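You operate a simulated robot arm through the tools that you are given. There is no shell and no other tool.

You are at the controls of a simulated robot arm. One attempt, no reset.

Task
Set all three rivets of the diode plate on the riveter.
Fine: one stroke each, fingers clear of the punch; turn the index knob a stop between strokes; the plate stays on the turntable.

It is judged by the outcome, as a careful person would: the job done as asked, and still so three seconds after it is handed in. It fails if anything else is knocked over, pushed out of place, dropped, spilled or broken.

Robot
A 7-joint arm with a two-finger parallel gripper, fixed in place. Base frame: the origin is at the foot of the arm, x ahead of it, y to its left, z up; the work surface is at about z = 0. Readings come in cm, degrees, newtons and seconds.
With the tool pointing down near the work surface it reaches from about 26 to 68 cm from the base axis. Its first joint turns from -166.0 to 166.0 degrees. Payload 2.5 kg.
The TCP is the grasp point between the finger pads, 3 cm short of the fingertips. In the tool frame z runs along the fingers and y along their closing line. The gripper opens to 9.4 cm. The fingers are 2.8 cm wide and 1 cm thick; the gripper's body (5 by 9.6 cm) begins 5.5 cm behind the TCP.
Orientation is that of the tool frame in the base frame, as a unit quaternion [x, y, z, w]. With the fingers straight down and closing along the base's y, the tool's x points along the base's -x, its y along +y and its z along -z.

Tools
- The arm moves only by the tool jog_arm. Its argument "increments" is a list of rows, each a list of 6 numbers: the shift along the tool's x, y, z in units of 20 mm (1.0 is 20 mm), then the turn, a rotation vector about the tool's x, y, z in units of 4 degrees (1.0 is 4 degrees). In form: [[x, y, z, wx, wy, wz], ...]. A call has 1 to 20 rows; each row shifts and turns the commanded pose from where the row before left it, along the tool's axes as they then stand. "jaw" is the gripper command, from -1 (shut) to 1 (fully open), values between in proportion, set as the call begins (left out, the last holds). A call with a number of a shift or a turn outside -1 to 1 is refused whole. Rows are played at 5 a second. More than 5 cm and 8.6 degrees between two rows, or a gripper value outside its range, and nothing of the call is played. A pose out of reach is approached as far as the arm can. The call stops where the force on the tool passes 50 N (or 10 N more than at its start, if that is more) or the arm is blocked; 0.2 s more then pass. Each finger travels about 7.2 cm/s and halts on what it meets, pressing with about 35 N; the grip force reading is that of the motor and also rises with nothing between the fingers. The clock runs only during rows and for 0.2 s after the last one: add rows that do not move to give the fingers time. It gives the time, the measured TCP pose, the force on the tool (base axes), the opening and the grip force at its end, in the units of the frame above (readings bear some noise), with the torque about the TCP (base axes, N m) and any sound that the robot's microphone picked up, and new pictures: "pictures" is both (left out), scene, wrist or none.
- Cameras (640 x 400 px; columns grow to the right, rows downward): "scene" is fixed at [4.86, -65.06, 83.03]; the picture's right is [0.63, -0.78, 0.00], its down [-0.49, -0.40, -0.78] and it looks along [0.60, 0.49, -0.63] (base axes); focal length 339 px, centre (320, 200). "wrist" rides on the gripper at [7.6, 1.4, -10.2] in the tool frame; the picture's right is [-0.18, 0.98, 0.00], its down [-0.75, -0.14, -0.64] and it looks along [-0.63, -0.12, 0.77] (tool axes); focal length 243 px, centre (320, 200). There is no depth. A picture from a camera that has moved, and an enlarged one, comes with that camera's place and axes in the base frame and with its lens.
- enlarge(camera, box): a new picture of the part [left, top, right, bottom] of that camera's present view, enlarged. The clock stands still meanwhile.
- finish_job(): hands the job in; it is judged then, once.

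Places have to be worked out from the pictures, the camera data and where the tool is seen. Open the gripper and draw the arm clear of the work before you hand the job in, unless the task says otherwise.

The tools are called after "Call:" by a JSON object that holds its "api" and its "payload". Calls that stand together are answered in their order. jog_arm: Moves the arm, as the interface text tells. Its arguments: {"type":"object","properties":{"increments":{"type":"array","items":{"type":"array","items":{"type":"number"}}},"jaw":{"type":"number"},"pictures":{"type":"string","enum":["both","scene","wrist","none"]}},"required":["increments"]} The other tools are called the same way: enlarge (camera, box) takes an enlarged picture of a part of a camera's view; finish_job () hands the job in.

At the start:

```text
time: 0.0
tool_pos: [43.81, -17.21, 49.33]
tcp_rot: [0.0, 1.0, 0.0, 0.001]
contact_force: [0.6, 0.6, 0.6]
wrist_torque: [0.0, 0.0, 0.02]
finger_gap: 9.37
finger_force: 0.0
```

scene: 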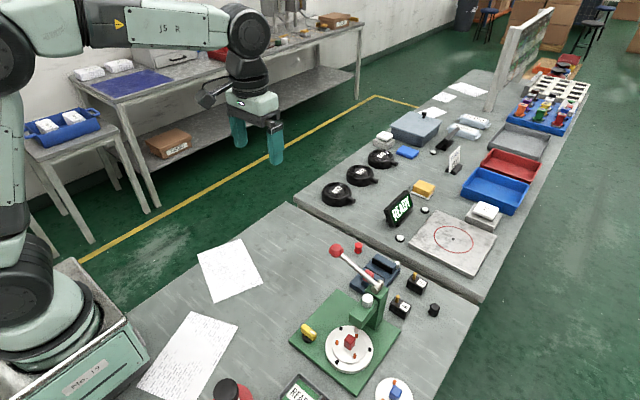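
wrist: 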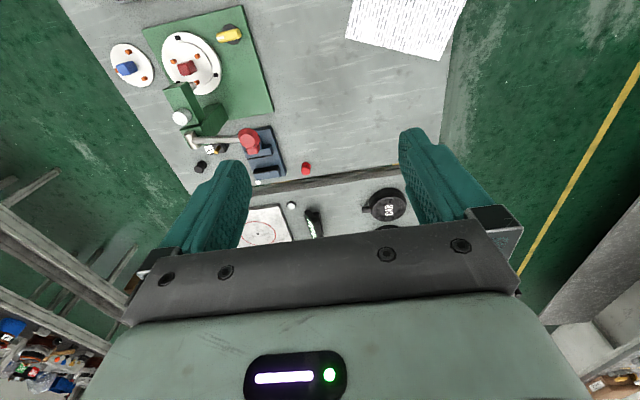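

I'll start by looking closely at the riveter in both camera views before moving anything.

Call:
{"api": "enlarge", "payload": {"camera": "scene", "box": [270, 230, 450, 400]}}

Call:
{"api": "enlarge", "payload": {"camera": "wrist", "box": [90, 0, 330, 190]}}

```text
2.35 times, centred on (360, 315) of scene
camera zoom: at [4.86, -65.06, 83.03], right [0.63, -0.78, 0.0], down [-0.49, -0.4, -0.78], along [0.6, 0.49, -0.63], focal length 798 px, centre (226, -71)
```

zoom: 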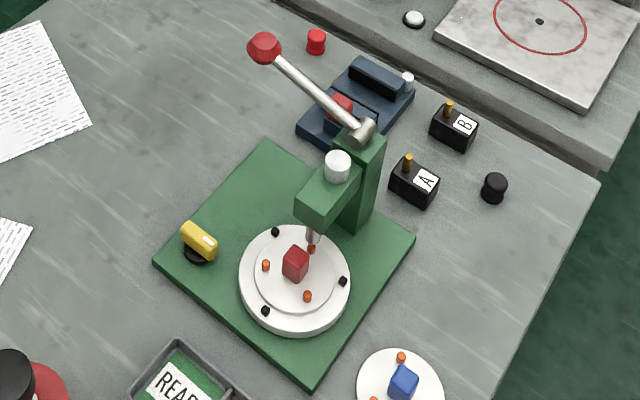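

```text
2.11 times, centred on (210, 95) of wrist
camera zoom: at [36.19, -15.73, 59.5], right [0.18, 0.98, 0.0], down [0.75, -0.14, 0.64], along [0.63, -0.12, -0.77], focal length 511 px, centre (552, 421)
```

zoom: 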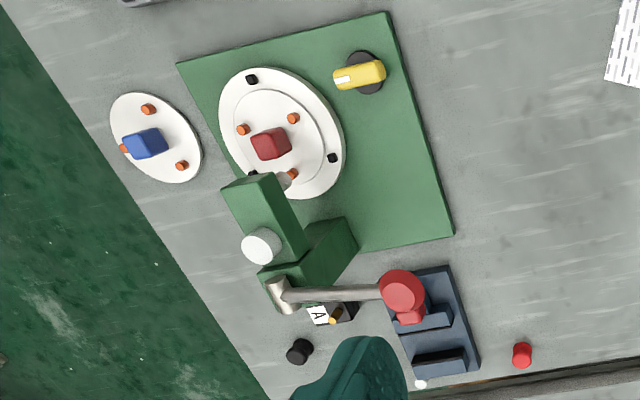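

The plate on the turntable carries three rivets, one already under the punch. By triangulation the lever ball is near (52.3, -31.4, 20), its pivot near (52.5, -44.1, 16) and the yellow knob near (38.5, -34). I'll enlarge the lever and knob in turn, and check the little display too.

Call:
{"api": "enlarge", "payload": {"camera": "scene", "box": [320, 235, 400, 330]}}

Call:
{"api": "enlarge", "payload": {"camera": "scene", "box": [280, 310, 380, 400]}}

Call:
{"api": "enlarge", "payload": {"camera": "wrist", "box": [150, 20, 260, 100]}}

```text
4.21 times, centred on (360, 282) of scene
camera zoom: at [4.86, -65.06, 83.03], right [0.63, -0.78, 0.0], down [-0.49, -0.4, -0.78], along [0.6, 0.49, -0.63], focal length 1428 px, centre (152, -147)
```

zoom: 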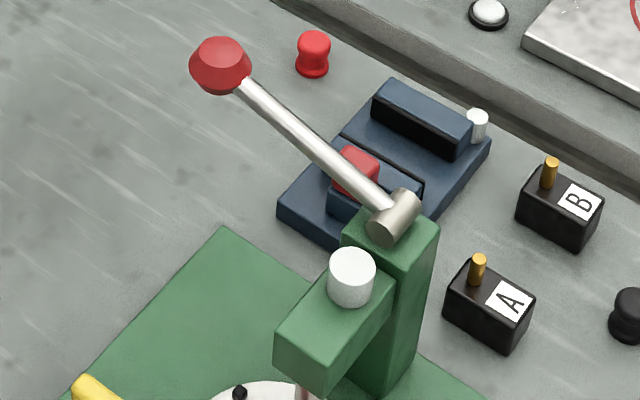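

```text
4.44 times, centred on (330, 355) of scene
camera zoom: at [4.86, -65.06, 83.03], right [0.63, -0.78, 0.0], down [-0.49, -0.4, -0.78], along [0.6, 0.49, -0.63], focal length 1507 px, centre (276, -489)
```

zoom: 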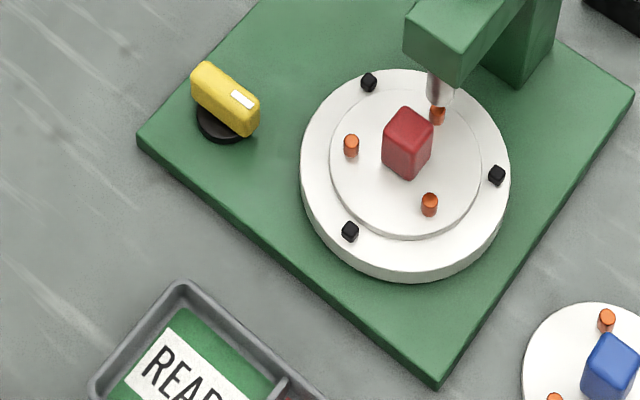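

```text
5.00 times, centred on (205, 60) of wrist
camera zoom: at [36.19, -15.73, 59.5], right [0.18, 0.98, 0.0], down [0.75, -0.14, 0.64], along [0.63, -0.12, -0.77], focal length 1213 px, centre (895, 900)
```

zoom: 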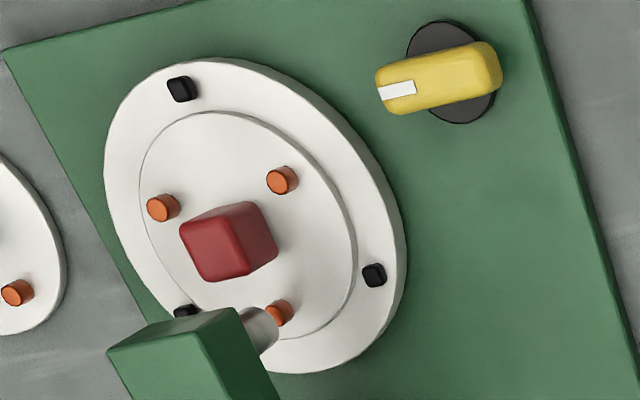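

The pivot shaft runs along base x, so the lever should swing in the y–z plane, ball coming down. I'll turn the tool 90° about its axis so the fingers close along x. That suits both the ball (which can pivot between the pads) and the knob bar.

Call:
{"api": "jog_arm", "payload": {"increments": [[0, 0, 0, 0, 0, 1], [0, 0, 0, 0, 0, 1], [0, 0, 0, 0, 0, 1], [0, 0, 0, 0, 0, 1], [0, 0, 0, 0, 0, 1], [0, 0, 0, 0, 0, 1], [0, 0, 0, 0, 0, 1], [0, 0, 0, 0, 0, 1], [0, 0, 0, 0, 0, 1], [0, 0, 0, 0, 0, 1], [0, 0, 0, 0, 0, 1], [0, 0, 0, 0, 0, 1], [0, 0, 0, 0, 0, 1], [0, 0, 0, 0, 0, 1], [0, 0, 0, 0, 0, 1], [0, 0, 0, 0, 0, 1], [0, 0, 0, 0, 0, 1], [0, 0, 0, 0, 0, 1], [0, 0, 0, 0, 0, 1], [0, 0, 0, 0, 0, 1]], "jaw": 1, "pictures": "none"}}

```text
time: 4.2
tool_pos: [43.82, -17.06, 49.21]
tcp_rot: [0.644, 0.765, 0.0, 0.0]
contact_force: [-0.1, 0.7, 0.3]
wrist_torque: [-0.01, -0.03, 0.04]
finger_gap: 9.42
finger_force: 0.0
```

The 80° turn was reached cleanly. I'll finish it to 90°, then move to stand above the lever ball with the tips well clear of it.

Call:
{"api": "jog_arm", "payload": {"increments": [[0, 0, 0, 0, 0, 1], [0, 0, 0, 0, 0, 1], [0, 0, 0, 0, 0, 0.5], [-0.9, 0.55, 0.5, 0, 0, 0], [-0.9, 0.55, 0.5, 0, 0, 0], [-0.9, 0.55, 0.8, 0, 0, 0], [-0.9, 0.55, 0.8, 0, 0, 0], [-0.9, 0.55, 1, 0, 0, 0], [-0.9, 0.55, 1, 0, 0, 0], [-0.9, 0.55, 1, 0, 0, 0], [-0.95, 0.5, 1, 0, 0, 0], [0, 0, 0, 0, 0, 0], [0, 0, 0, 0, 0, 0]], "pictures": "both"}}

```text
time: 7.0
tool_pos: [52.21, -31.75, 35.93]
tcp_rot: [0.707, 0.707, 0.001, 0.0]
contact_force: [-0.3, -0.5, -0.4]
wrist_torque: [0.0, -0.01, 0.01]
finger_gap: 9.39
finger_force: 0.0
camera wrist: at [53.87, -24.14, 46.12], right [0.98, -0.18, 0.0], down [-0.14, -0.75, 0.64], along [-0.12, -0.63, -0.77], focal length 243 px, centre (320, 200)
```

scene: 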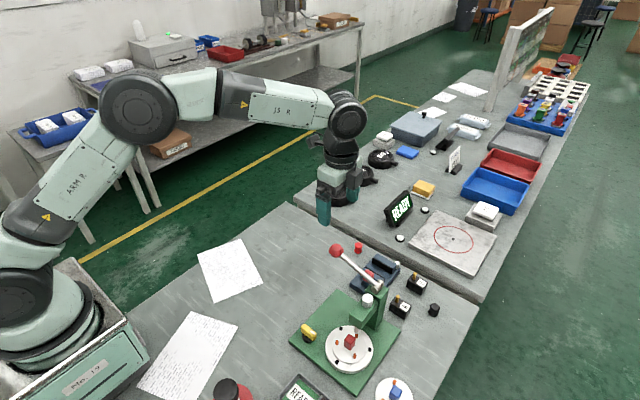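
wrist: 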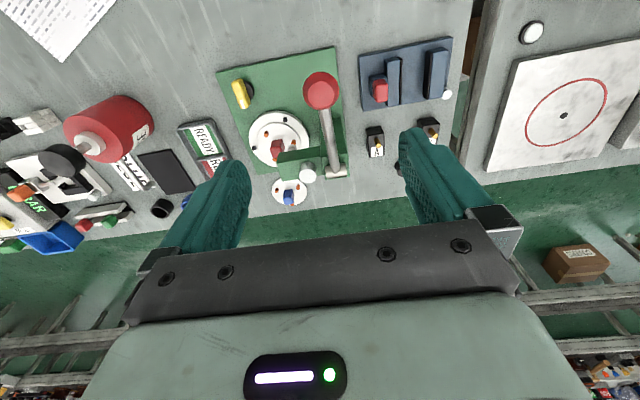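

The ball is right below at about (52.5, -31.5, 19.8), agreeing with the earlier estimate. I'll take an enlarged wrist view of the press and lever for a finer fix.

Call:
{"api": "enlarge", "payload": {"camera": "wrist", "box": [200, 40, 380, 220]}}

Call:
{"api": "enlarge", "payload": {"camera": "scene", "box": [290, 150, 420, 330]}}

```text
2.22 times, centred on (290, 130) of wrist
camera zoom: at [53.87, -24.14, 46.12], right [0.98, -0.18, 0.0], down [-0.14, -0.75, 0.64], along [-0.12, -0.63, -0.77], focal length 539 px, centre (387, 356)
```

zoom: 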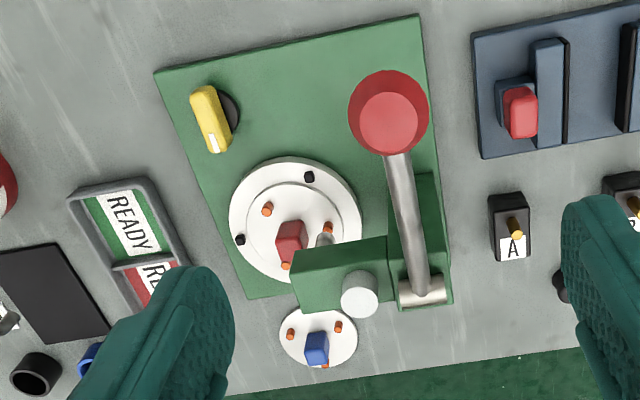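

```text
2.22 times, centred on (355, 240) of scene
camera zoom: at [4.86, -65.06, 83.03], right [0.63, -0.78, 0.0], down [-0.49, -0.4, -0.78], along [0.6, 0.49, -0.63], focal length 754 px, centre (242, 111)
```

zoom: 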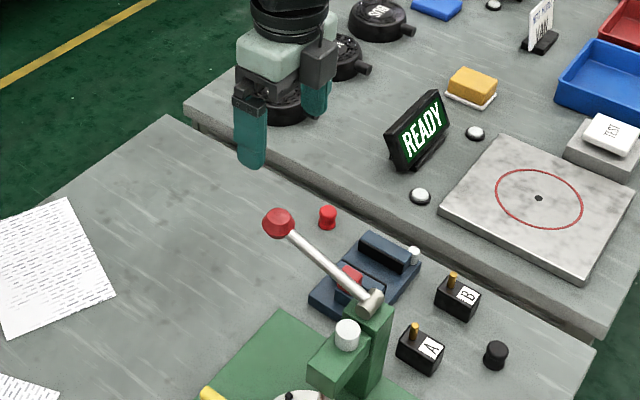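

The ball's radius is roughly 1.8 cm and it sits well centred between the open fingers. I'll lower straight down to put the grasp point at the ball's centre, jaws still open.

Call:
{"api": "jog_arm", "payload": {"increments": [[0, 0, 1, 0, 0, 0], [0, 0, 1, 0, 0, 0], [0, 0, 1, 0, 0, 0], [0, 0, 1, 0, 0, 0], [0, 0, 1, 0, 0, 0], [0, 0, 1, 0, 0, 0], [0, 0, 1, 0, 0, 0], [0, 0, 0.5, 0, 0, 0], [0, 0, 0.5, 0, 0, 0], [0, 0, 0, 0, 0, 0]], "pictures": "both"}}

```text
time: 9.2
tool_pos: [52.46, -31.69, 20.26]
tcp_rot: [0.707, 0.707, 0.0, 0.0]
contact_force: [0.4, -0.3, 0.0]
wrist_torque: [0.0, -0.01, 0.02]
finger_gap: 9.4
finger_force: 0.1
camera wrist: at [54.03, -24.09, 30.37], right [0.98, -0.18, 0.0], down [-0.14, -0.75, 0.64], along [-0.12, -0.63, -0.77], focal length 243 px, centre (320, 200)
```

scene: 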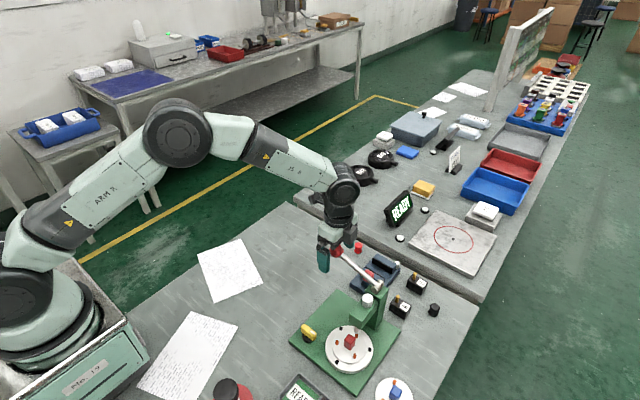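
wrist: 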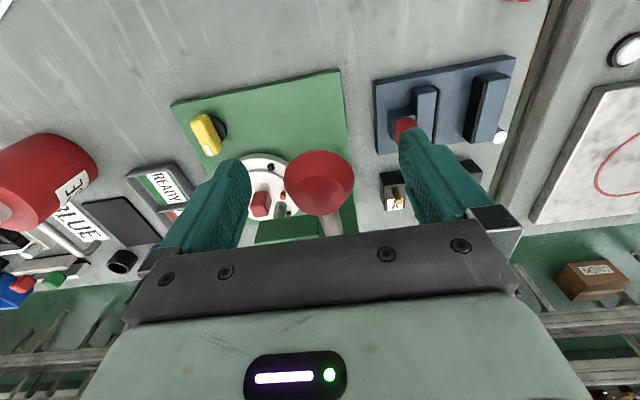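

The ball sits centred between the fingers, with the predicted grasp point at pixel (320,188) and the ball at about (320,182). I'll close the jaws on it without moving.

Call:
{"api": "jog_arm", "payload": {"increments": [[0, 0, 0.1, 0, 0, 0], [0, 0, 0, 0, 0, 0], [0, 0, 0, 0, 0, 0], [0, 0, 0, 0, 0, 0], [0, 0, 0, 0, 0, 0]], "jaw": -1, "pictures": "wrist"}}

```text
time: 10.4
tool_pos: [52.43, -31.64, 19.96]
tcp_rot: [0.707, 0.707, 0.0, 0.0]
contact_force: [2.4, 1.6, -0.2]
wrist_torque: [-0.04, 0.01, -0.03]
finger_gap: 3.5
finger_force: 44.7
camera wrist: at [54.01, -24.04, 30.17], right [0.98, -0.18, 0.0], down [-0.14, -0.75, 0.64], along [-0.12, -0.63, -0.77], focal length 243 px, centre (320, 200)
```

wrist: 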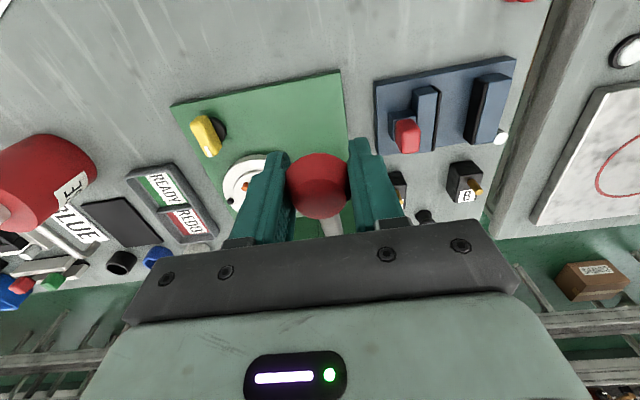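

The ball is gripped at a gap of 3.5 cm. With the pivot at (y -44.1, z 16) and a radius of about 13.1 cm, I'll start bringing it down the arc gently and watch the forces.

Call:
{"api": "jog_arm", "payload": {"increments": [[0.075, 0, 0.295, 0, 0, 0], [0.075, 0, 0.295, 0, 0, 0], [0.047, 0, 0.28, 0, 0, 0], [0.047, 0, 0.28, 0, 0, 0], [0, 0, 0, 0, 0, 0]], "pictures": "both"}}

```text
time: 11.6
tool_pos: [52.42, -31.1, 17.57]
tcp_rot: [0.707, 0.708, 0.0, 0.0]
contact_force: [-6.4, 11.8, 11.5]
wrist_torque: [-1.12, -0.05, -0.02]
finger_gap: 3.53
finger_force: 45.3
camera wrist: at [54.01, -23.56, 27.77], right [0.98, -0.18, 0.0], down [-0.14, -0.75, 0.64], along [-0.12, -0.63, -0.77], focal length 243 px, centre (320, 200)
```

scene: 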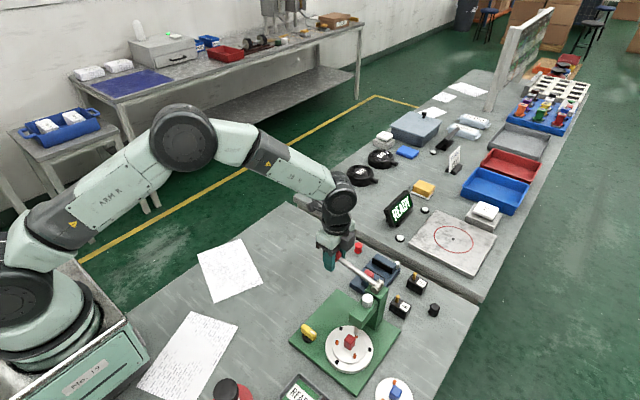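
wrist: 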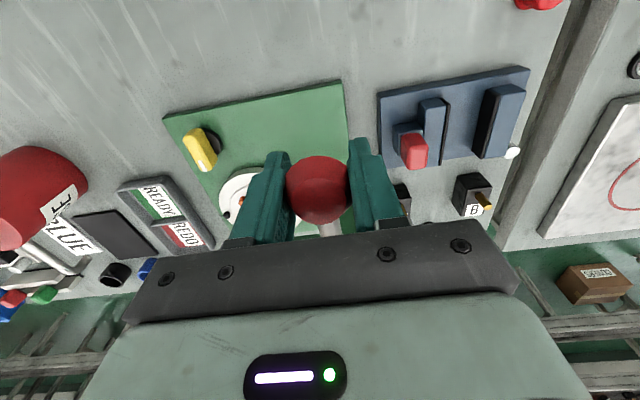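

The lever follows with about 11 N. The torque (-1.1 N·m about x) shows the ball is twisting in my grip, so I'll tilt the tool to match the lever's 10° of rotation and check that the torque eases.

Call:
{"api": "jog_arm", "payload": {"increments": [[0, 0, 0, 0, -0.6, 0], [0, 0, 0, 0, -0.6, 0], [0, 0, 0, 0, -0.6, 0], [0, 0, 0, 0, -0.6, 0], [0, 0, 0, 0, 0, 0]], "pictures": "none"}}

```text
time: 12.8
tool_pos: [52.56, -31.14, 17.63]
tcp_rot: [0.704, 0.705, -0.059, 0.061]
contact_force: [12.9, -1.8, -5.5]
wrist_torque: [0.98, 0.06, -0.1]
finger_gap: 3.51
finger_force: 44.8
```

The torque reversed to about +1.0, so the ball slips in the pads at roughly 1 N·m and the lever itself needs little. I'll continue down the arc with tool and lever turning together about the pivot.

Call:
{"api": "jog_arm", "payload": {"increments": [[0.0764, 0, 0.2745, 0, -0.5, 0], [0.0764, 0, 0.2745, 0, -0.5, 0], [0.0764, 0, 0.2745, 0, -0.6, 0], [0.0764, 0, 0.2745, 0, -0.625, 0], [0, 0, 0, 0, 0, 0]], "pictures": "wrist"}}

```text
time: 14.0
tool_pos: [52.57, -31.06, 15.37]
tcp_rot: [0.698, 0.697, -0.113, 0.115]
contact_force: [22.1, -5.1, -5.1]
wrist_torque: [1.24, 0.09, -0.11]
finger_gap: 3.54
finger_force: 44.8
camera wrist: at [53.98, -20.56, 22.54], right [0.98, -0.17, 0.06], down [-0.14, -0.51, 0.85], along [-0.12, -0.84, -0.53], focal length 243 px, centre (320, 200)
```

wrist: 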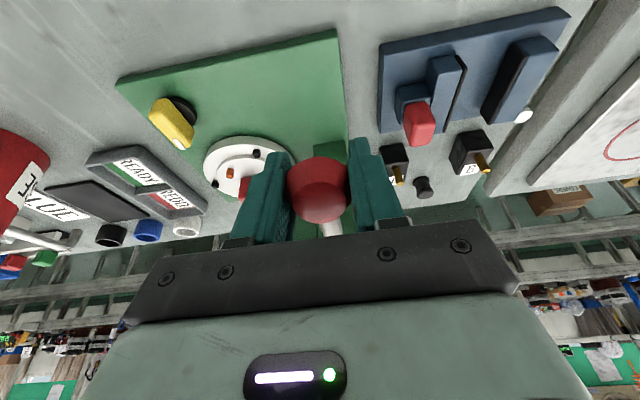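

The lever is now about horizontal, but a sideways force of 22 N along x has built up. I'll ease the tool a little toward +x to learn how stiff that is, without moving the lever.

Call:
{"api": "jog_arm", "payload": {"increments": [[0, 0.05, 0, 0, 0, 0], [0, 0, 0, 0, 0, 0]], "pictures": "none"}}

```text
time: 14.6
tool_pos: [52.5, -31.03, 15.38]
tcp_rot: [0.698, 0.698, -0.114, 0.115]
contact_force: [10.4, 5.5, 13.0]
wrist_torque: [-1.16, -0.02, -0.03]
finger_gap: 3.53
finger_force: 44.8
```

The sideways load dropped to 10 N, so only the grip friction is shifting around. I'll carry on down the arc another 10° with the tilt matched.

Call:
{"api": "jog_arm", "payload": {"increments": [[0.0714, 0.02, 0.276, 0, -0.625, 0], [0.0714, 0.01, 0.276, 0, -0.625, 0], [0.0714, 0, 0.276, 0, -0.625, 0], [0.0714, 0, 0.276, 0, -0.625, 0], [0, 0, 0, 0, 0, 0]], "pictures": "both"}}

```text
time: 15.8
tool_pos: [52.52, -31.47, 13.23]
tcp_rot: [0.686, 0.685, -0.175, 0.175]
contact_force: [-4.6, 8.6, 27.7]
wrist_torque: [0.0, -0.02, 0.05]
finger_gap: 3.53
finger_force: 45.0
camera wrist: at [54.03, -19.85, 18.48], right [0.98, -0.16, 0.09], down [-0.14, -0.35, 0.92], along [-0.12, -0.92, -0.37], focal length 243 px, centre (320, 200)
```

scene: 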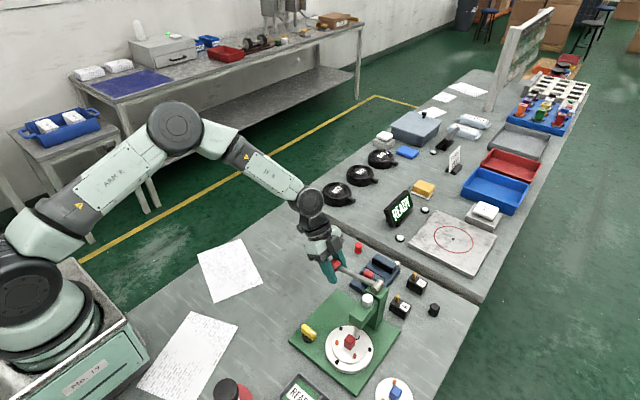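
wrist: 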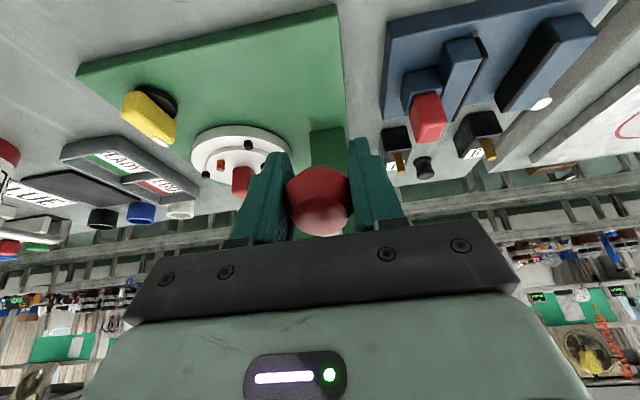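

The lever's resistance has risen to about 28 N. I'll look at the punch and first rivet up close to see whether it has made contact.

Call:
{"api": "enlarge", "payload": {"camera": "scene", "box": [320, 270, 400, 370]}}

Call:
{"api": "enlarge", "payload": {"camera": "scene", "box": [375, 180, 435, 235]}}

```text
4.00 times, centred on (360, 320) of scene
camera zoom: at [4.86, -65.06, 83.03], right [0.63, -0.78, 0.0], down [-0.49, -0.4, -0.78], along [0.6, 0.49, -0.63], focal length 1356 px, centre (160, -280)
```

zoom: 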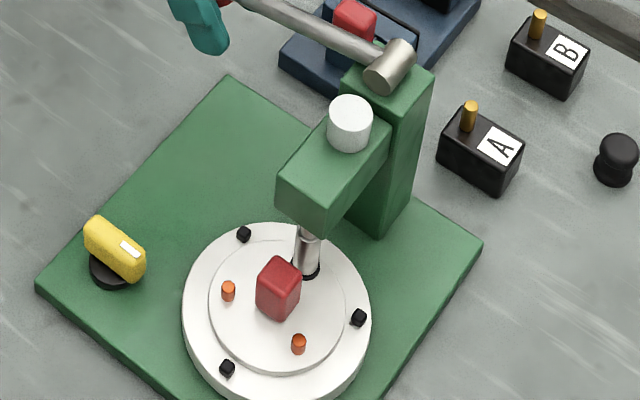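

```text
7.27 times, centred on (405, 208) of scene
camera zoom: at [4.86, -65.06, 83.03], right [0.63, -0.78, 0.0], down [-0.49, -0.4, -0.78], along [0.6, 0.49, -0.63], focal length 2466 px, centre (-298, 146)
```

zoom: 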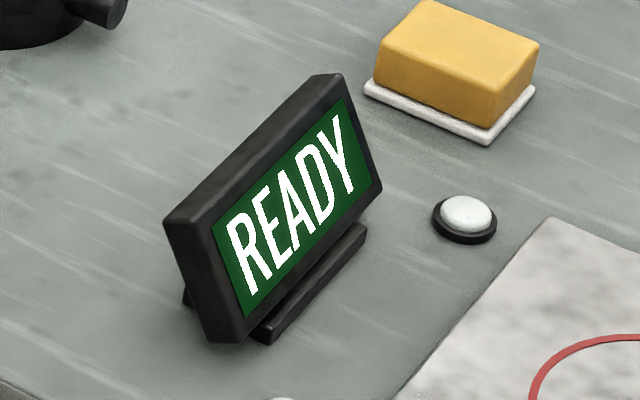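

The punch is now right down on the first rivet, so the resistance is the start of the setting squeeze. I'll press on in small steps and listen for a click.

Call:
{"api": "jog_arm", "payload": {"increments": [[0.036, 0, 0.138, 0, -0.31, 0], [0.036, 0, 0.138, 0, -0.31, 0], [0.036, 0, 0.138, 0, -0.31, 0], [0, 0, 0, 0, 0, 0]], "pictures": "scene"}}

```text
time: 16.8
tool_pos: [52.45, -31.92, 12.42]
tcp_rot: [0.68, 0.678, -0.198, 0.197]
contact_force: [-11.0, -7.9, 32.5]
wrist_torque: [0.83, -0.13, 0.12]
finger_gap: 3.56
finger_force: 45.1
```

scene: 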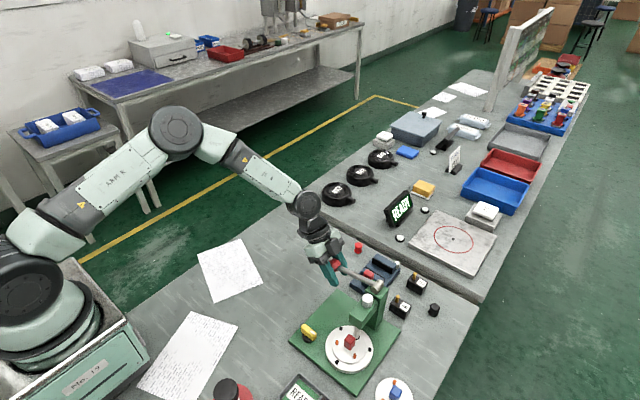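

No click yet, with resistance at about 33 N. I'll keep pressing along the arc in small steps, easing slightly toward the pivot.

Call:
{"api": "jog_arm", "payload": {"increments": [[0.0, 0.01, 0.137, 0, -0.25, 0], [0.01, 0.01, 0.137, 0, -0.25, 0], [0.015, 0, 0.137, 0, -0.25, 0], [0.02, 0, 0.137, 0, -0.25, 0], [0, 0, 0, 0, 0, 0]], "pictures": "scene"}}

```text
time: 17.7
tool_pos: [52.53, -32.5, 11.84]
tcp_rot: [0.674, 0.671, -0.22, 0.219]
contact_force: [-6.8, 5.0, 11.4]
wrist_torque: [0.11, -0.05, 0.02]
finger_gap: 3.57
finger_force: 45.5
stopped in row 4: the force on the tool passed its limit at 51 N (the readings are from after the stop); the commanded pose is now the measured one
```

scene: 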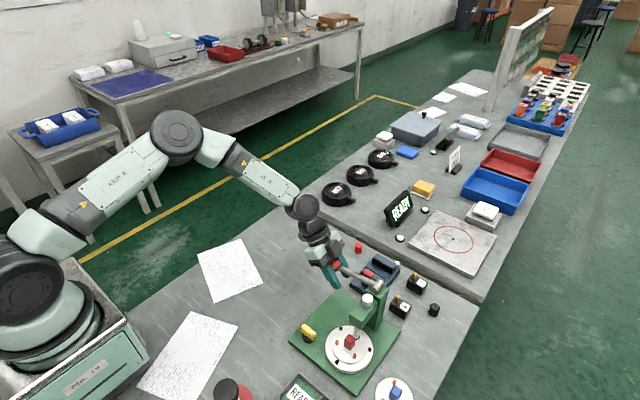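

The call stopped at 51 N with the ball at z ≈ 11.8, possibly the bottom stop of the stroke. I'll check the punch and rivet closely.

Call:
{"api": "enlarge", "payload": {"camera": "scene", "box": [325, 300, 385, 360]}}

Call:
{"api": "enlarge", "payload": {"camera": "wrist", "box": [160, 80, 360, 220]}}

```text
6.67 times, centred on (355, 330) of scene
camera zoom: at [4.86, -65.06, 83.03], right [0.63, -0.78, 0.0], down [-0.49, -0.4, -0.78], along [0.6, 0.49, -0.63], focal length 2260 px, centre (87, -667)
```

zoom: 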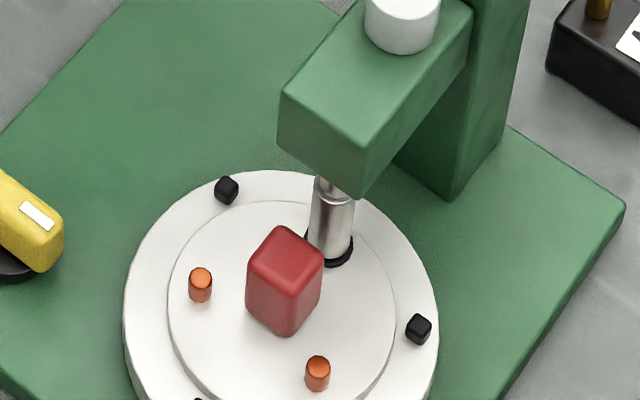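

```text
2.86 times, centred on (260, 150) of wrist
camera zoom: at [54.05, -20.26, 15.6], right [0.98, -0.15, 0.11], down [-0.14, -0.23, 0.96], along [-0.12, -0.96, -0.25], focal length 693 px, centre (491, 343)
```

zoom: 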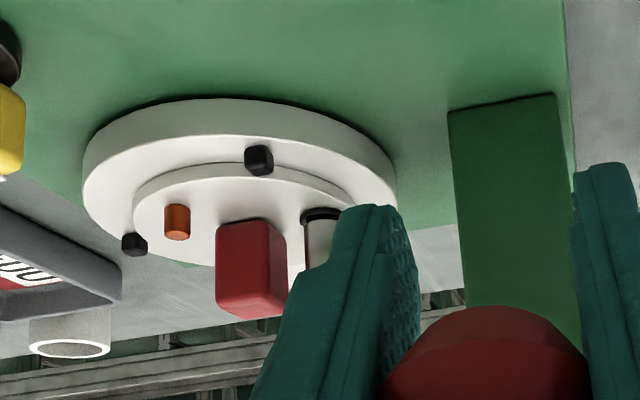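

The punch face is now flat against the plate around the first rivet. I want to check how the ball is seated in the fingers and exactly where the lever is.

Call:
{"api": "enlarge", "payload": {"camera": "scene", "box": [290, 210, 400, 310]}}

Call:
{"api": "enlarge", "payload": {"camera": "wrist", "box": [200, 100, 440, 260]}}

```text
4.00 times, centred on (345, 260) of scene
camera zoom: at [4.86, -65.06, 83.03], right [0.63, -0.78, 0.0], down [-0.49, -0.4, -0.78], along [0.6, 0.49, -0.63], focal length 1356 px, centre (220, -40)
```

zoom: 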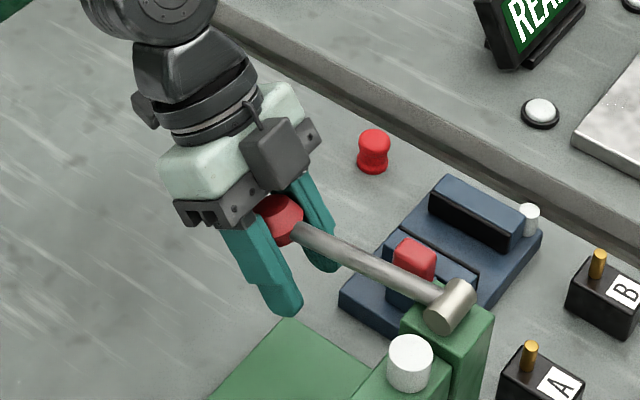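

```text
2.50 times, centred on (320, 180) of wrist
camera zoom: at [54.05, -20.26, 15.6], right [0.98, -0.15, 0.11], down [-0.14, -0.23, 0.96], along [-0.12, -0.96, -0.25], focal length 606 px, centre (320, 250)
```

zoom: 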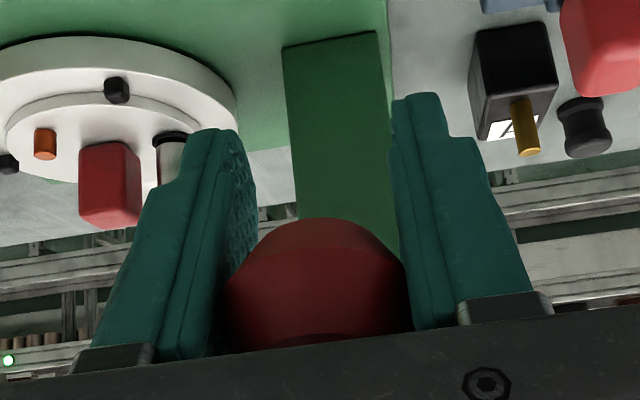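

The ball has slid about 2.5 cm up the fingers toward the palm, which puts the real lever angle near -10°. The punch is flat on the plate and did not move between 28 N and 51 N, so this is the bottom stop. I'll swing the lever back up along the same arc while holding it.

Call:
{"api": "jog_arm", "payload": {"increments": [[-0.08, 0, -0.258, 0, 0.625, 0], [-0.08, 0, -0.258, 0, 0.625, 0], [-0.08, 0, -0.258, 0, 0.625, 0], [-0.08, 0, -0.258, 0, 0.625, 0], [-0.08, 0, -0.258, 0, 0.625, 0], [0, 0, 0, 0, 0, 0]], "pictures": "both"}}

```text
time: 19.1
tool_pos: [52.4, -31.93, 14.28]
tcp_rot: [0.693, 0.692, -0.143, 0.143]
contact_force: [3.4, -2.0, 1.2]
wrist_torque: [0.38, 0.03, -0.01]
finger_gap: 3.51
finger_force: 45.0
camera wrist: at [54.04, -20.79, 20.64], right [0.98, -0.17, 0.07], down [-0.14, -0.44, 0.89], along [-0.12, -0.88, -0.45], focal length 243 px, centre (320, 200)
```

scene: 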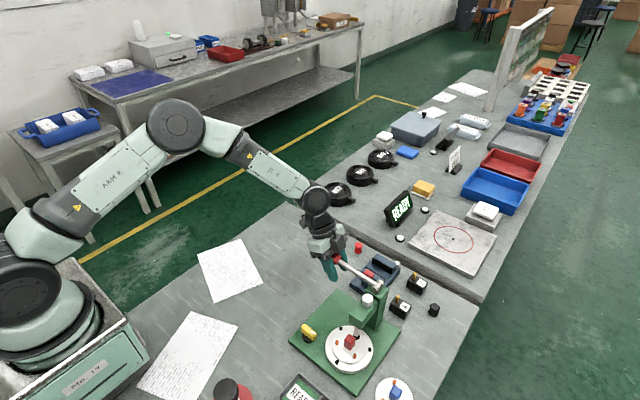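
wrist: 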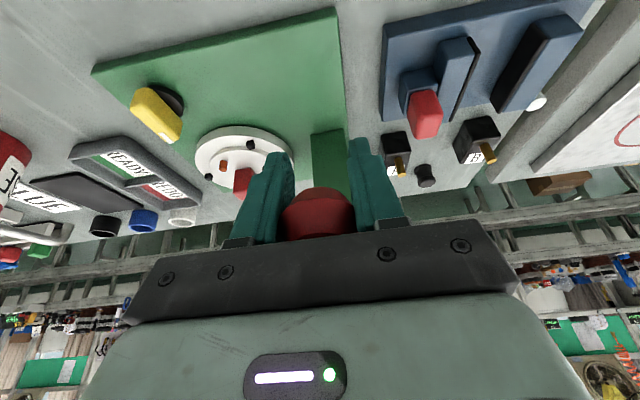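

Call:
{"api": "enlarge", "payload": {"camera": "scene", "box": [325, 300, 385, 360]}}

Call:
{"api": "enlarge", "payload": {"camera": "wrist", "box": [180, 100, 300, 200]}}

```text
6.67 times, centred on (355, 330) of scene
camera zoom: at [4.86, -65.06, 83.03], right [0.63, -0.78, 0.0], down [-0.49, -0.4, -0.78], along [0.6, 0.49, -0.63], focal length 2260 px, centre (87, -667)
```

zoom: 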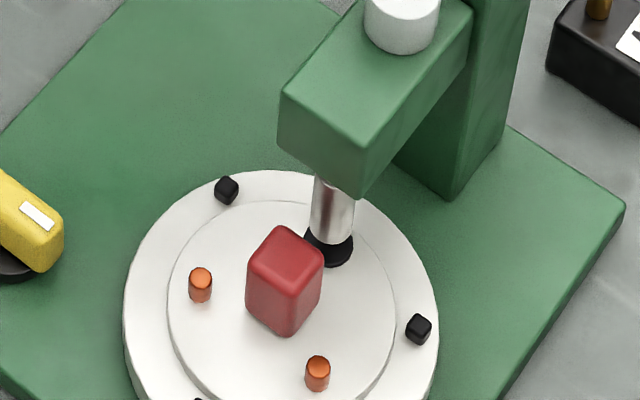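

```text
4.00 times, centred on (240, 150) of wrist
camera zoom: at [54.04, -20.79, 20.64], right [0.98, -0.17, 0.07], down [-0.14, -0.44, 0.89], along [-0.12, -0.88, -0.45], focal length 970 px, centre (640, 400)
```

zoom: 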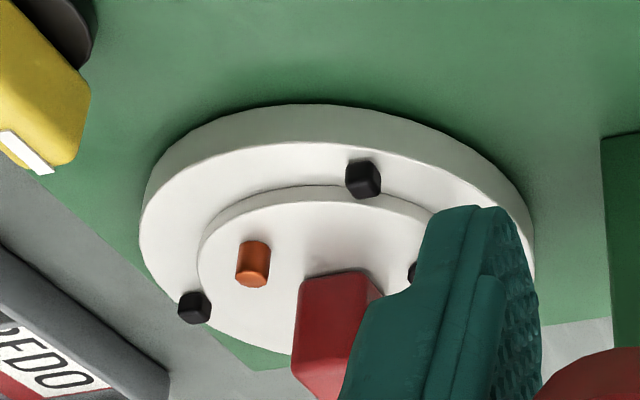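

The first rivet is now a flat dark head, so it is set, and the punch is lifting off. I'll continue raising the lever to its original rest angle.

Call:
{"api": "jog_arm", "payload": {"increments": [[-0.08, 0, -0.258, 0, 0.625, 0], [-0.08, 0, -0.258, 0, 0.625, 0], [-0.08, 0, -0.258, 0, 0.625, 0], [-0.08, 0, -0.258, 0, 0.625, 0], [-0.08, 0, -0.258, 0, 0.625, 0], [0, 0, 0, 0, 0, 0]], "pictures": "both"}}

```text
time: 20.5
tool_pos: [52.46, -31.86, 17.23]
tcp_rot: [0.706, 0.702, -0.067, 0.069]
contact_force: [24.0, -28.2, -13.7]
wrist_torque: [1.44, 0.67, -0.23]
finger_gap: 3.55
finger_force: 45.0
camera wrist: at [54.03, -22.37, 25.66], right [0.98, -0.19, 0.04], down [-0.15, -0.61, 0.78], along [-0.12, -0.77, -0.63], focal length 243 px, centre (320, 200)
```

scene: 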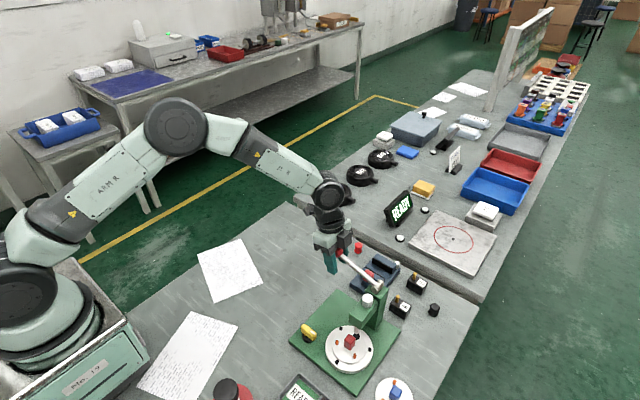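
wrist: 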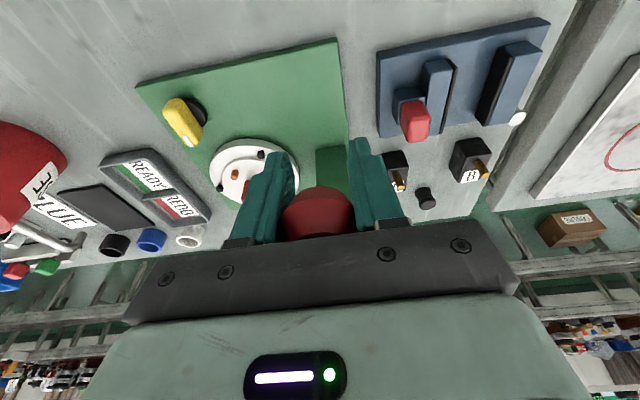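

The lever is back near its rest angle, with some side load from the grip. I'll ease the tool along those forces, then open the jaws and see whether the lever stays up.

Call:
{"api": "jog_arm", "payload": {"increments": [[-0.1, 0.06, 0, 0, 0, 0], [-0.05, 0.03, 0, 0, 0, 0], [0, 0, 0, 0, 0, 0]], "pictures": "none"}}

Call:
{"api": "jog_arm", "payload": {"increments": [[0, 0, 0, 0, 0, 0], [0, 0, 0, 0, 0, 0], [0, 0, 0, 0, 0, 0], [0, 0, 0, 0, 0, 0]], "jaw": 1, "pictures": "both"}}

```text
time: 21.3
tool_pos: [52.45, -31.89, 17.1]
tcp_rot: [0.706, 0.702, -0.07, 0.063]
contact_force: [-31.5, 10.8, 12.0]
wrist_torque: [-1.23, -0.74, 0.06]
finger_gap: 3.48
finger_force: 44.8
```

```text
time: 22.3
tool_pos: [52.65, -31.88, 17.17]
tcp_rot: [0.705, 0.703, -0.068, 0.067]
contact_force: [0.1, 0.9, 0.4]
wrist_torque: [0.0, 0.0, 0.02]
finger_gap: 9.37
finger_force: 0.0
camera wrist: at [54.26, -22.5, 25.72], right [0.98, -0.18, 0.03], down [-0.14, -0.62, 0.77], along [-0.12, -0.77, -0.63], focal length 243 px, centre (320, 200)
```

scene: 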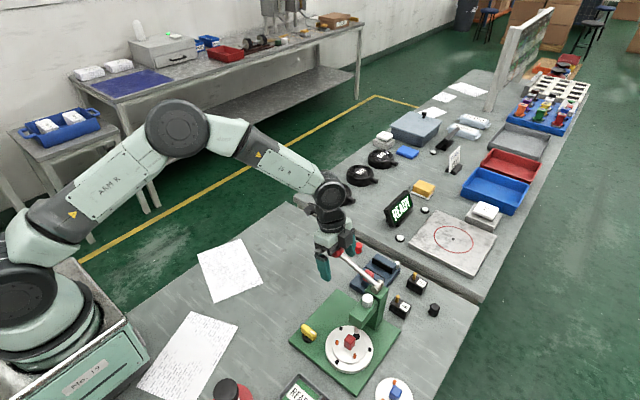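
wrist: 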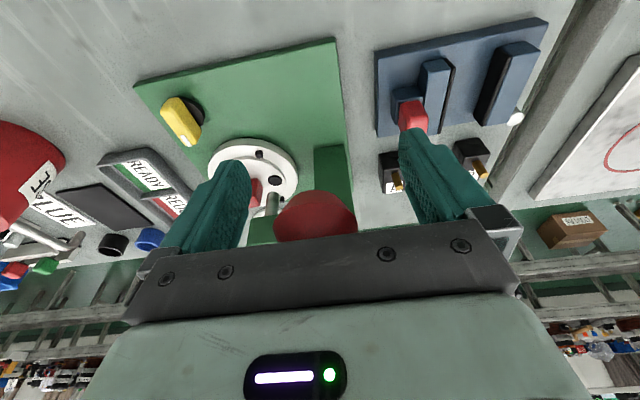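

The lever stays up by itself and the first rivet shows as a flat black head. Next I'll back straight out along the fingers, remove the tilt, and head for the index knob.

Call:
{"api": "jog_arm", "payload": {"increments": [[0, 0, -0.7, 0, 0, 0], [0, 0, -1, 0, 0, 0], [0, 0, -1, 0, 0, 0], [0, 0, -1, 0, 0, 0], [0, 0, -1, 0, 0, 0], [0, 0, -1, 0, 0, 0], [0, 0, 0, 0, 0.9, 0], [0, 0, 0, 0, 0.9, 0], [0, 0, 0, 0, 0.95, 0], [0, 0, 0, 0, 0, 0]], "pictures": "both"}}

```text
time: 24.5
tool_pos: [52.75, -29.85, 28.52]
tcp_rot: [0.709, 0.706, 0.0, -0.001]
contact_force: [0.3, 0.3, -0.1]
wrist_torque: [-0.01, 0.0, 0.01]
finger_gap: 9.41
finger_force: 0.1
camera wrist: at [54.27, -22.22, 38.58], right [0.98, -0.19, 0.0], down [-0.14, -0.75, 0.64], along [-0.12, -0.63, -0.77], focal length 243 px, centre (320, 200)
```

scene: 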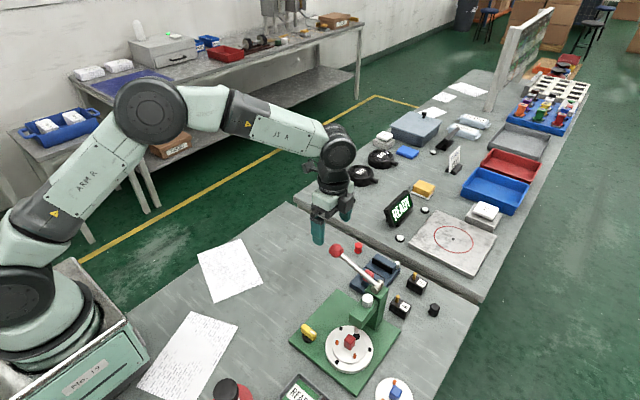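
wrist: 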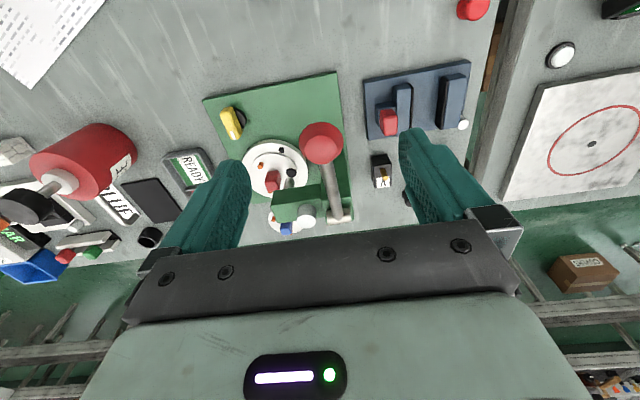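

The ball is back at exactly its starting place. I'll travel across to stand above the yellow knob and come partway down for a better look.

Call:
{"api": "jog_arm", "payload": {"increments": [[-0.266, -0.89, 0, 0, 0, 0], [-0.266, -0.89, 0, 0, 0, 0], [-0.266, -0.89, 0, 0, 0, 0], [-0.266, -0.89, 0, 0, 0, 0], [-0.266, -0.89, 0, 0, 0, 0], [-0.266, -0.89, 0, 0, 0, 0], [-0.266, -0.89, 0, 0, 0, 0], [-0.266, -0.89, 0, 0, 0, 0], [0, 0, 1, 0, 0, 0], [0, 0, 1, 0, 0, 0], [0, 0, 1, 0, 0, 0], [0, 0, 1, 0, 0, 0], [0, 0, 1, 0, 0, 0], [0, 0, 0, 0, 0, 0]], "pictures": "both"}}

```text
time: 27.5
tool_pos: [38.45, -34.22, 18.27]
tcp_rot: [0.709, 0.706, 0.0, 0.001]
contact_force: [0.1, 0.7, -0.2]
wrist_torque: [0.0, 0.02, 0.01]
finger_gap: 9.4
finger_force: 0.1
camera wrist: at [39.93, -26.55, 28.42], right [0.98, -0.19, 0.0], down [-0.14, -0.75, 0.64], along [-0.12, -0.63, -0.77], focal length 243 px, centre (320, 200)
```

scene: 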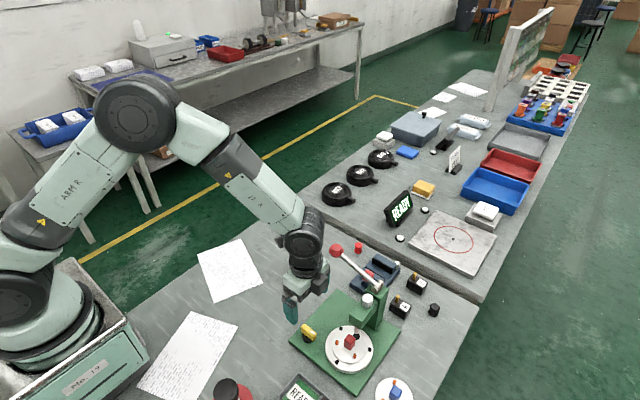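
wrist: 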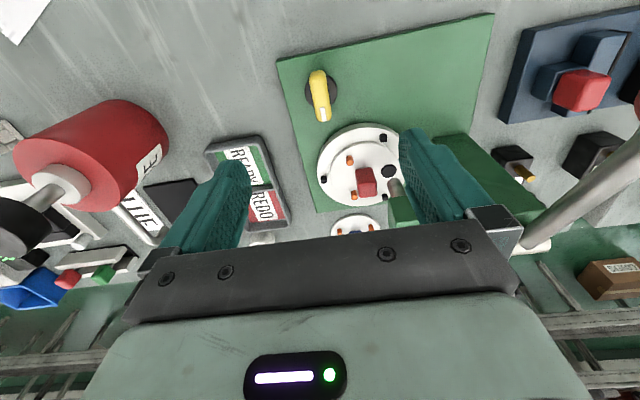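

Call:
{"api": "enlarge", "payload": {"camera": "wrist", "box": [260, 30, 440, 220]}}

Call:
{"api": "enlarge", "payload": {"camera": "scene", "box": [270, 270, 370, 360]}}

```text
2.11 times, centred on (350, 125) of wrist
camera zoom: at [39.93, -26.55, 28.42], right [0.98, -0.19, 0.0], down [-0.14, -0.75, 0.64], along [-0.12, -0.63, -0.77], focal length 511 px, centre (257, 358)
```

zoom: 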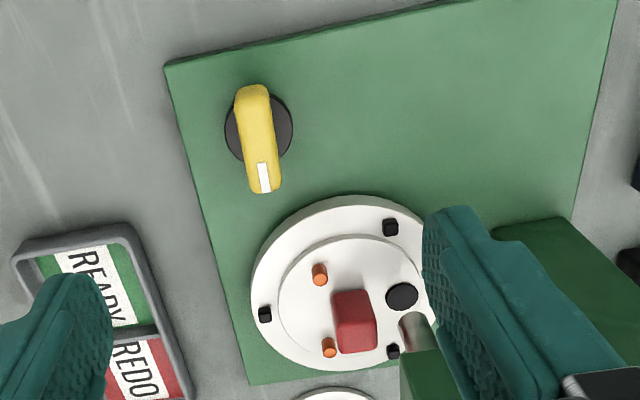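

```text
4.44 times, centred on (320, 315) of scene
camera zoom: at [4.86, -65.06, 83.03], right [0.63, -0.78, 0.0], down [-0.49, -0.4, -0.78], along [0.6, 0.49, -0.63], focal length 1507 px, centre (320, -311)
```

zoom: 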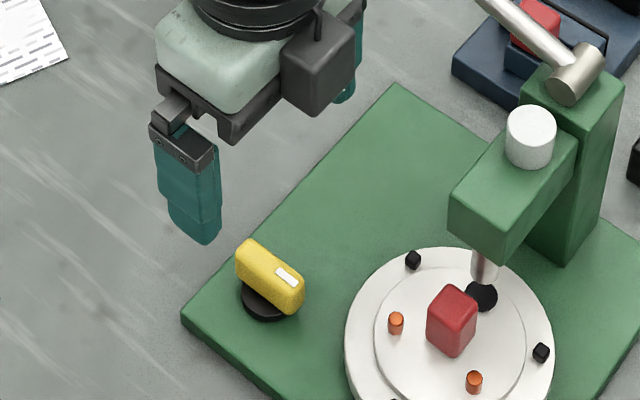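

The set rivet shows as a broad black head, and the knob bar is centred near (38.5, -34.1) along y with its top at about z 3.5. I'll narrow the jaws to about 5 cm and lower to just above the bar.

Call:
{"api": "jog_arm", "payload": {"increments": [[0, 0, 1, 0, 0, 0], [0, 0, 1, 0, 0, 0], [0, 0, 1, 0, 0, 0], [0, 0, 1, 0, 0, 0], [0, 0, 1, 0, 0, 0], [0, 0, 0, 0, 0, 0]], "jaw": 0.06, "pictures": "both"}}

```text
time: 28.9
tool_pos: [38.51, -33.85, 8.45]
tcp_rot: [0.708, 0.706, -0.001, -0.001]
contact_force: [0.4, -0.4, -0.6]
wrist_torque: [0.02, -0.02, -0.03]
finger_gap: 5.0
finger_force: 0.1
camera wrist: at [40.07, -26.28, 18.64], right [0.98, -0.19, 0.0], down [-0.14, -0.75, 0.64], along [-0.12, -0.63, -0.77], focal length 243 px, centre (320, 200)
```

scene: 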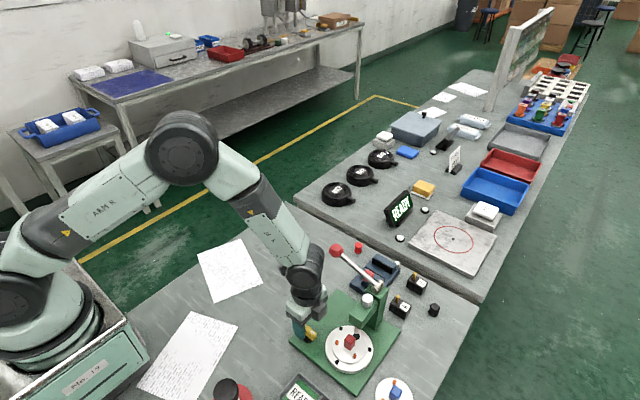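
wrist: 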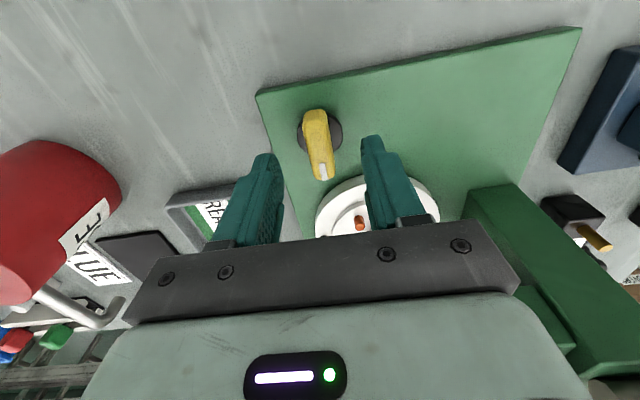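

The bar is centred between the fingers, with the disc at about (38.65, -33.9). I'll lower so the tips straddle the bar just above its disc, watching for contact.

Call:
{"api": "jog_arm", "payload": {"increments": [[0, 0.05, 0.6, 0, 0, 0], [0, 0, 0.6, 0, 0, 0], [0, 0, 0.45, 0, 0, 0], [0, 0, 0, 0, 0, 0]], "pictures": "both"}}

```text
time: 29.9
tool_pos: [38.49, -33.98, 5.04]
tcp_rot: [0.709, 0.705, 0.0, 0.0]
contact_force: [-1.1, -0.3, -0.4]
wrist_torque: [0.04, -0.01, -0.02]
finger_gap: 5.0
finger_force: 0.1
camera wrist: at [40.08, -26.28, 15.21], right [0.98, -0.19, 0.0], down [-0.14, -0.75, 0.64], along [-0.12, -0.63, -0.77], focal length 243 px, centre (320, 200)
```

scene: 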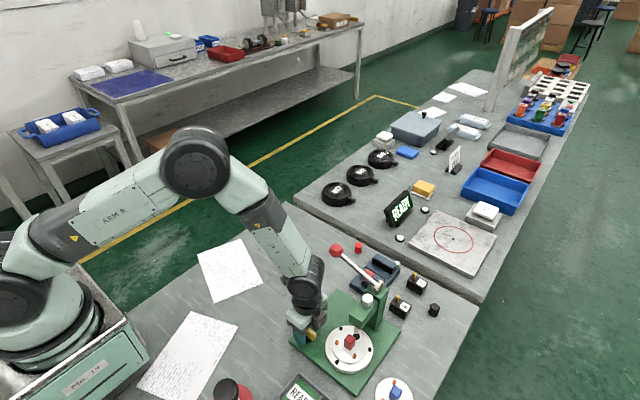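
wrist: 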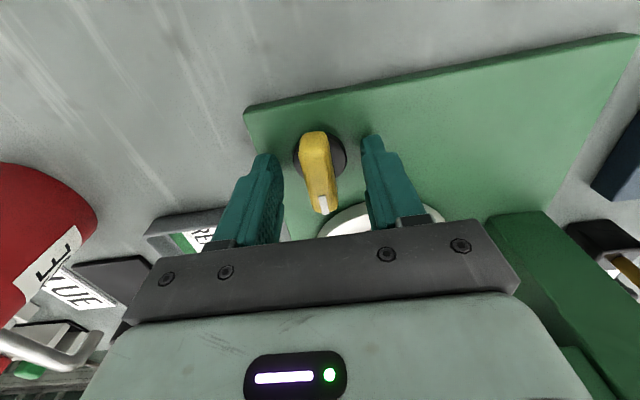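

The bar is well straddled with no contact forces. I'll close the jaws on it.

Call:
{"api": "jog_arm", "payload": {"increments": [[0, 0, 0, 0, 0, 0], [0, 0, 0, 0, 0, 0], [0, 0, 0, 0, 0, 0], [0, 0, 0, 0, 0, 0]], "jaw": -1, "pictures": "wrist"}}

```text
time: 30.9
tool_pos: [38.52, -33.97, 5.05]
tcp_rot: [0.708, 0.706, 0.0, -0.001]
contact_force: [-4.3, -0.1, -0.9]
wrist_torque: [0.02, 0.09, 0.01]
finger_gap: 3.37
finger_force: 44.8
camera wrist: at [40.05, -26.29, 15.21], right [0.98, -0.19, 0.0], down [-0.14, -0.75, 0.64], along [-0.12, -0.63, -0.77], focal length 243 px, centre (320, 200)
```

wrist: 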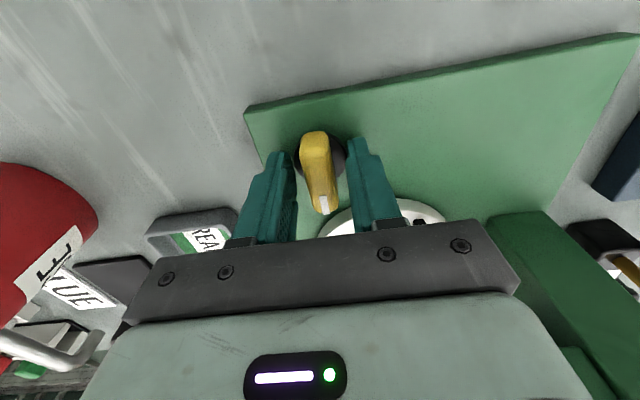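

The jaws stopped at 3.4 cm, wider than the 1.4 cm bar, so the tips are on the knob's disc instead. I'll reopen, rise about 0.8 cm and close on the bar itself.

Call:
{"api": "jog_arm", "payload": {"increments": [[0, 0, 0, 0, 0, 0], [0, 0, 0, 0, 0, 0], [0, 0, -0.4, 0, 0, 0], [0, 0, 0, 0, 0, 0]], "jaw": 0.06, "pictures": "none"}}

Call:
{"api": "jog_arm", "payload": {"increments": [[0, 0, 0, 0, 0, 0], [0, 0, 0, 0, 0, 0], [0, 0, 0, 0, 0, 0], [0, 0, 0, 0, 0, 0]], "jaw": -1, "pictures": "both"}}

```text
time: 31.9
tool_pos: [38.54, -33.89, 5.96]
tcp_rot: [0.708, 0.706, -0.001, 0.0]
contact_force: [0.1, -0.3, -0.5]
wrist_torque: [0.0, 0.02, 0.0]
finger_gap: 4.99
finger_force: 0.0
```

```text
time: 32.9
tool_pos: [38.49, -33.93, 5.94]
tcp_rot: [0.708, 0.706, 0.0, 0.0]
contact_force: [-2.1, 0.3, 4.1]
wrist_torque: [-0.02, -0.01, 0.46]
finger_gap: 1.59
finger_force: 45.4
camera wrist: at [40.04, -26.31, 16.03], right [0.98, -0.19, 0.0], down [-0.14, -0.75, 0.64], along [-0.12, -0.63, -0.77], focal length 243 px, centre (320, 200)
```

scene: 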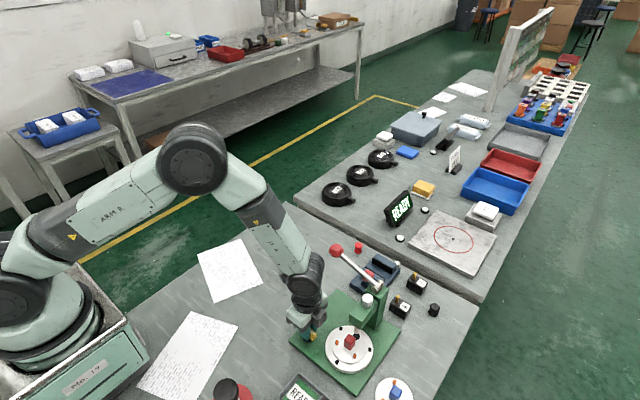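
wrist: 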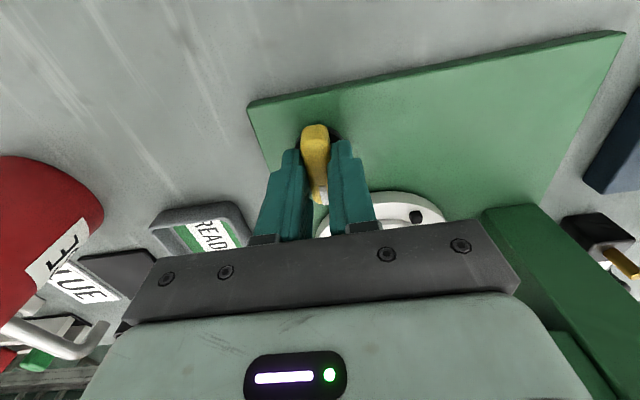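

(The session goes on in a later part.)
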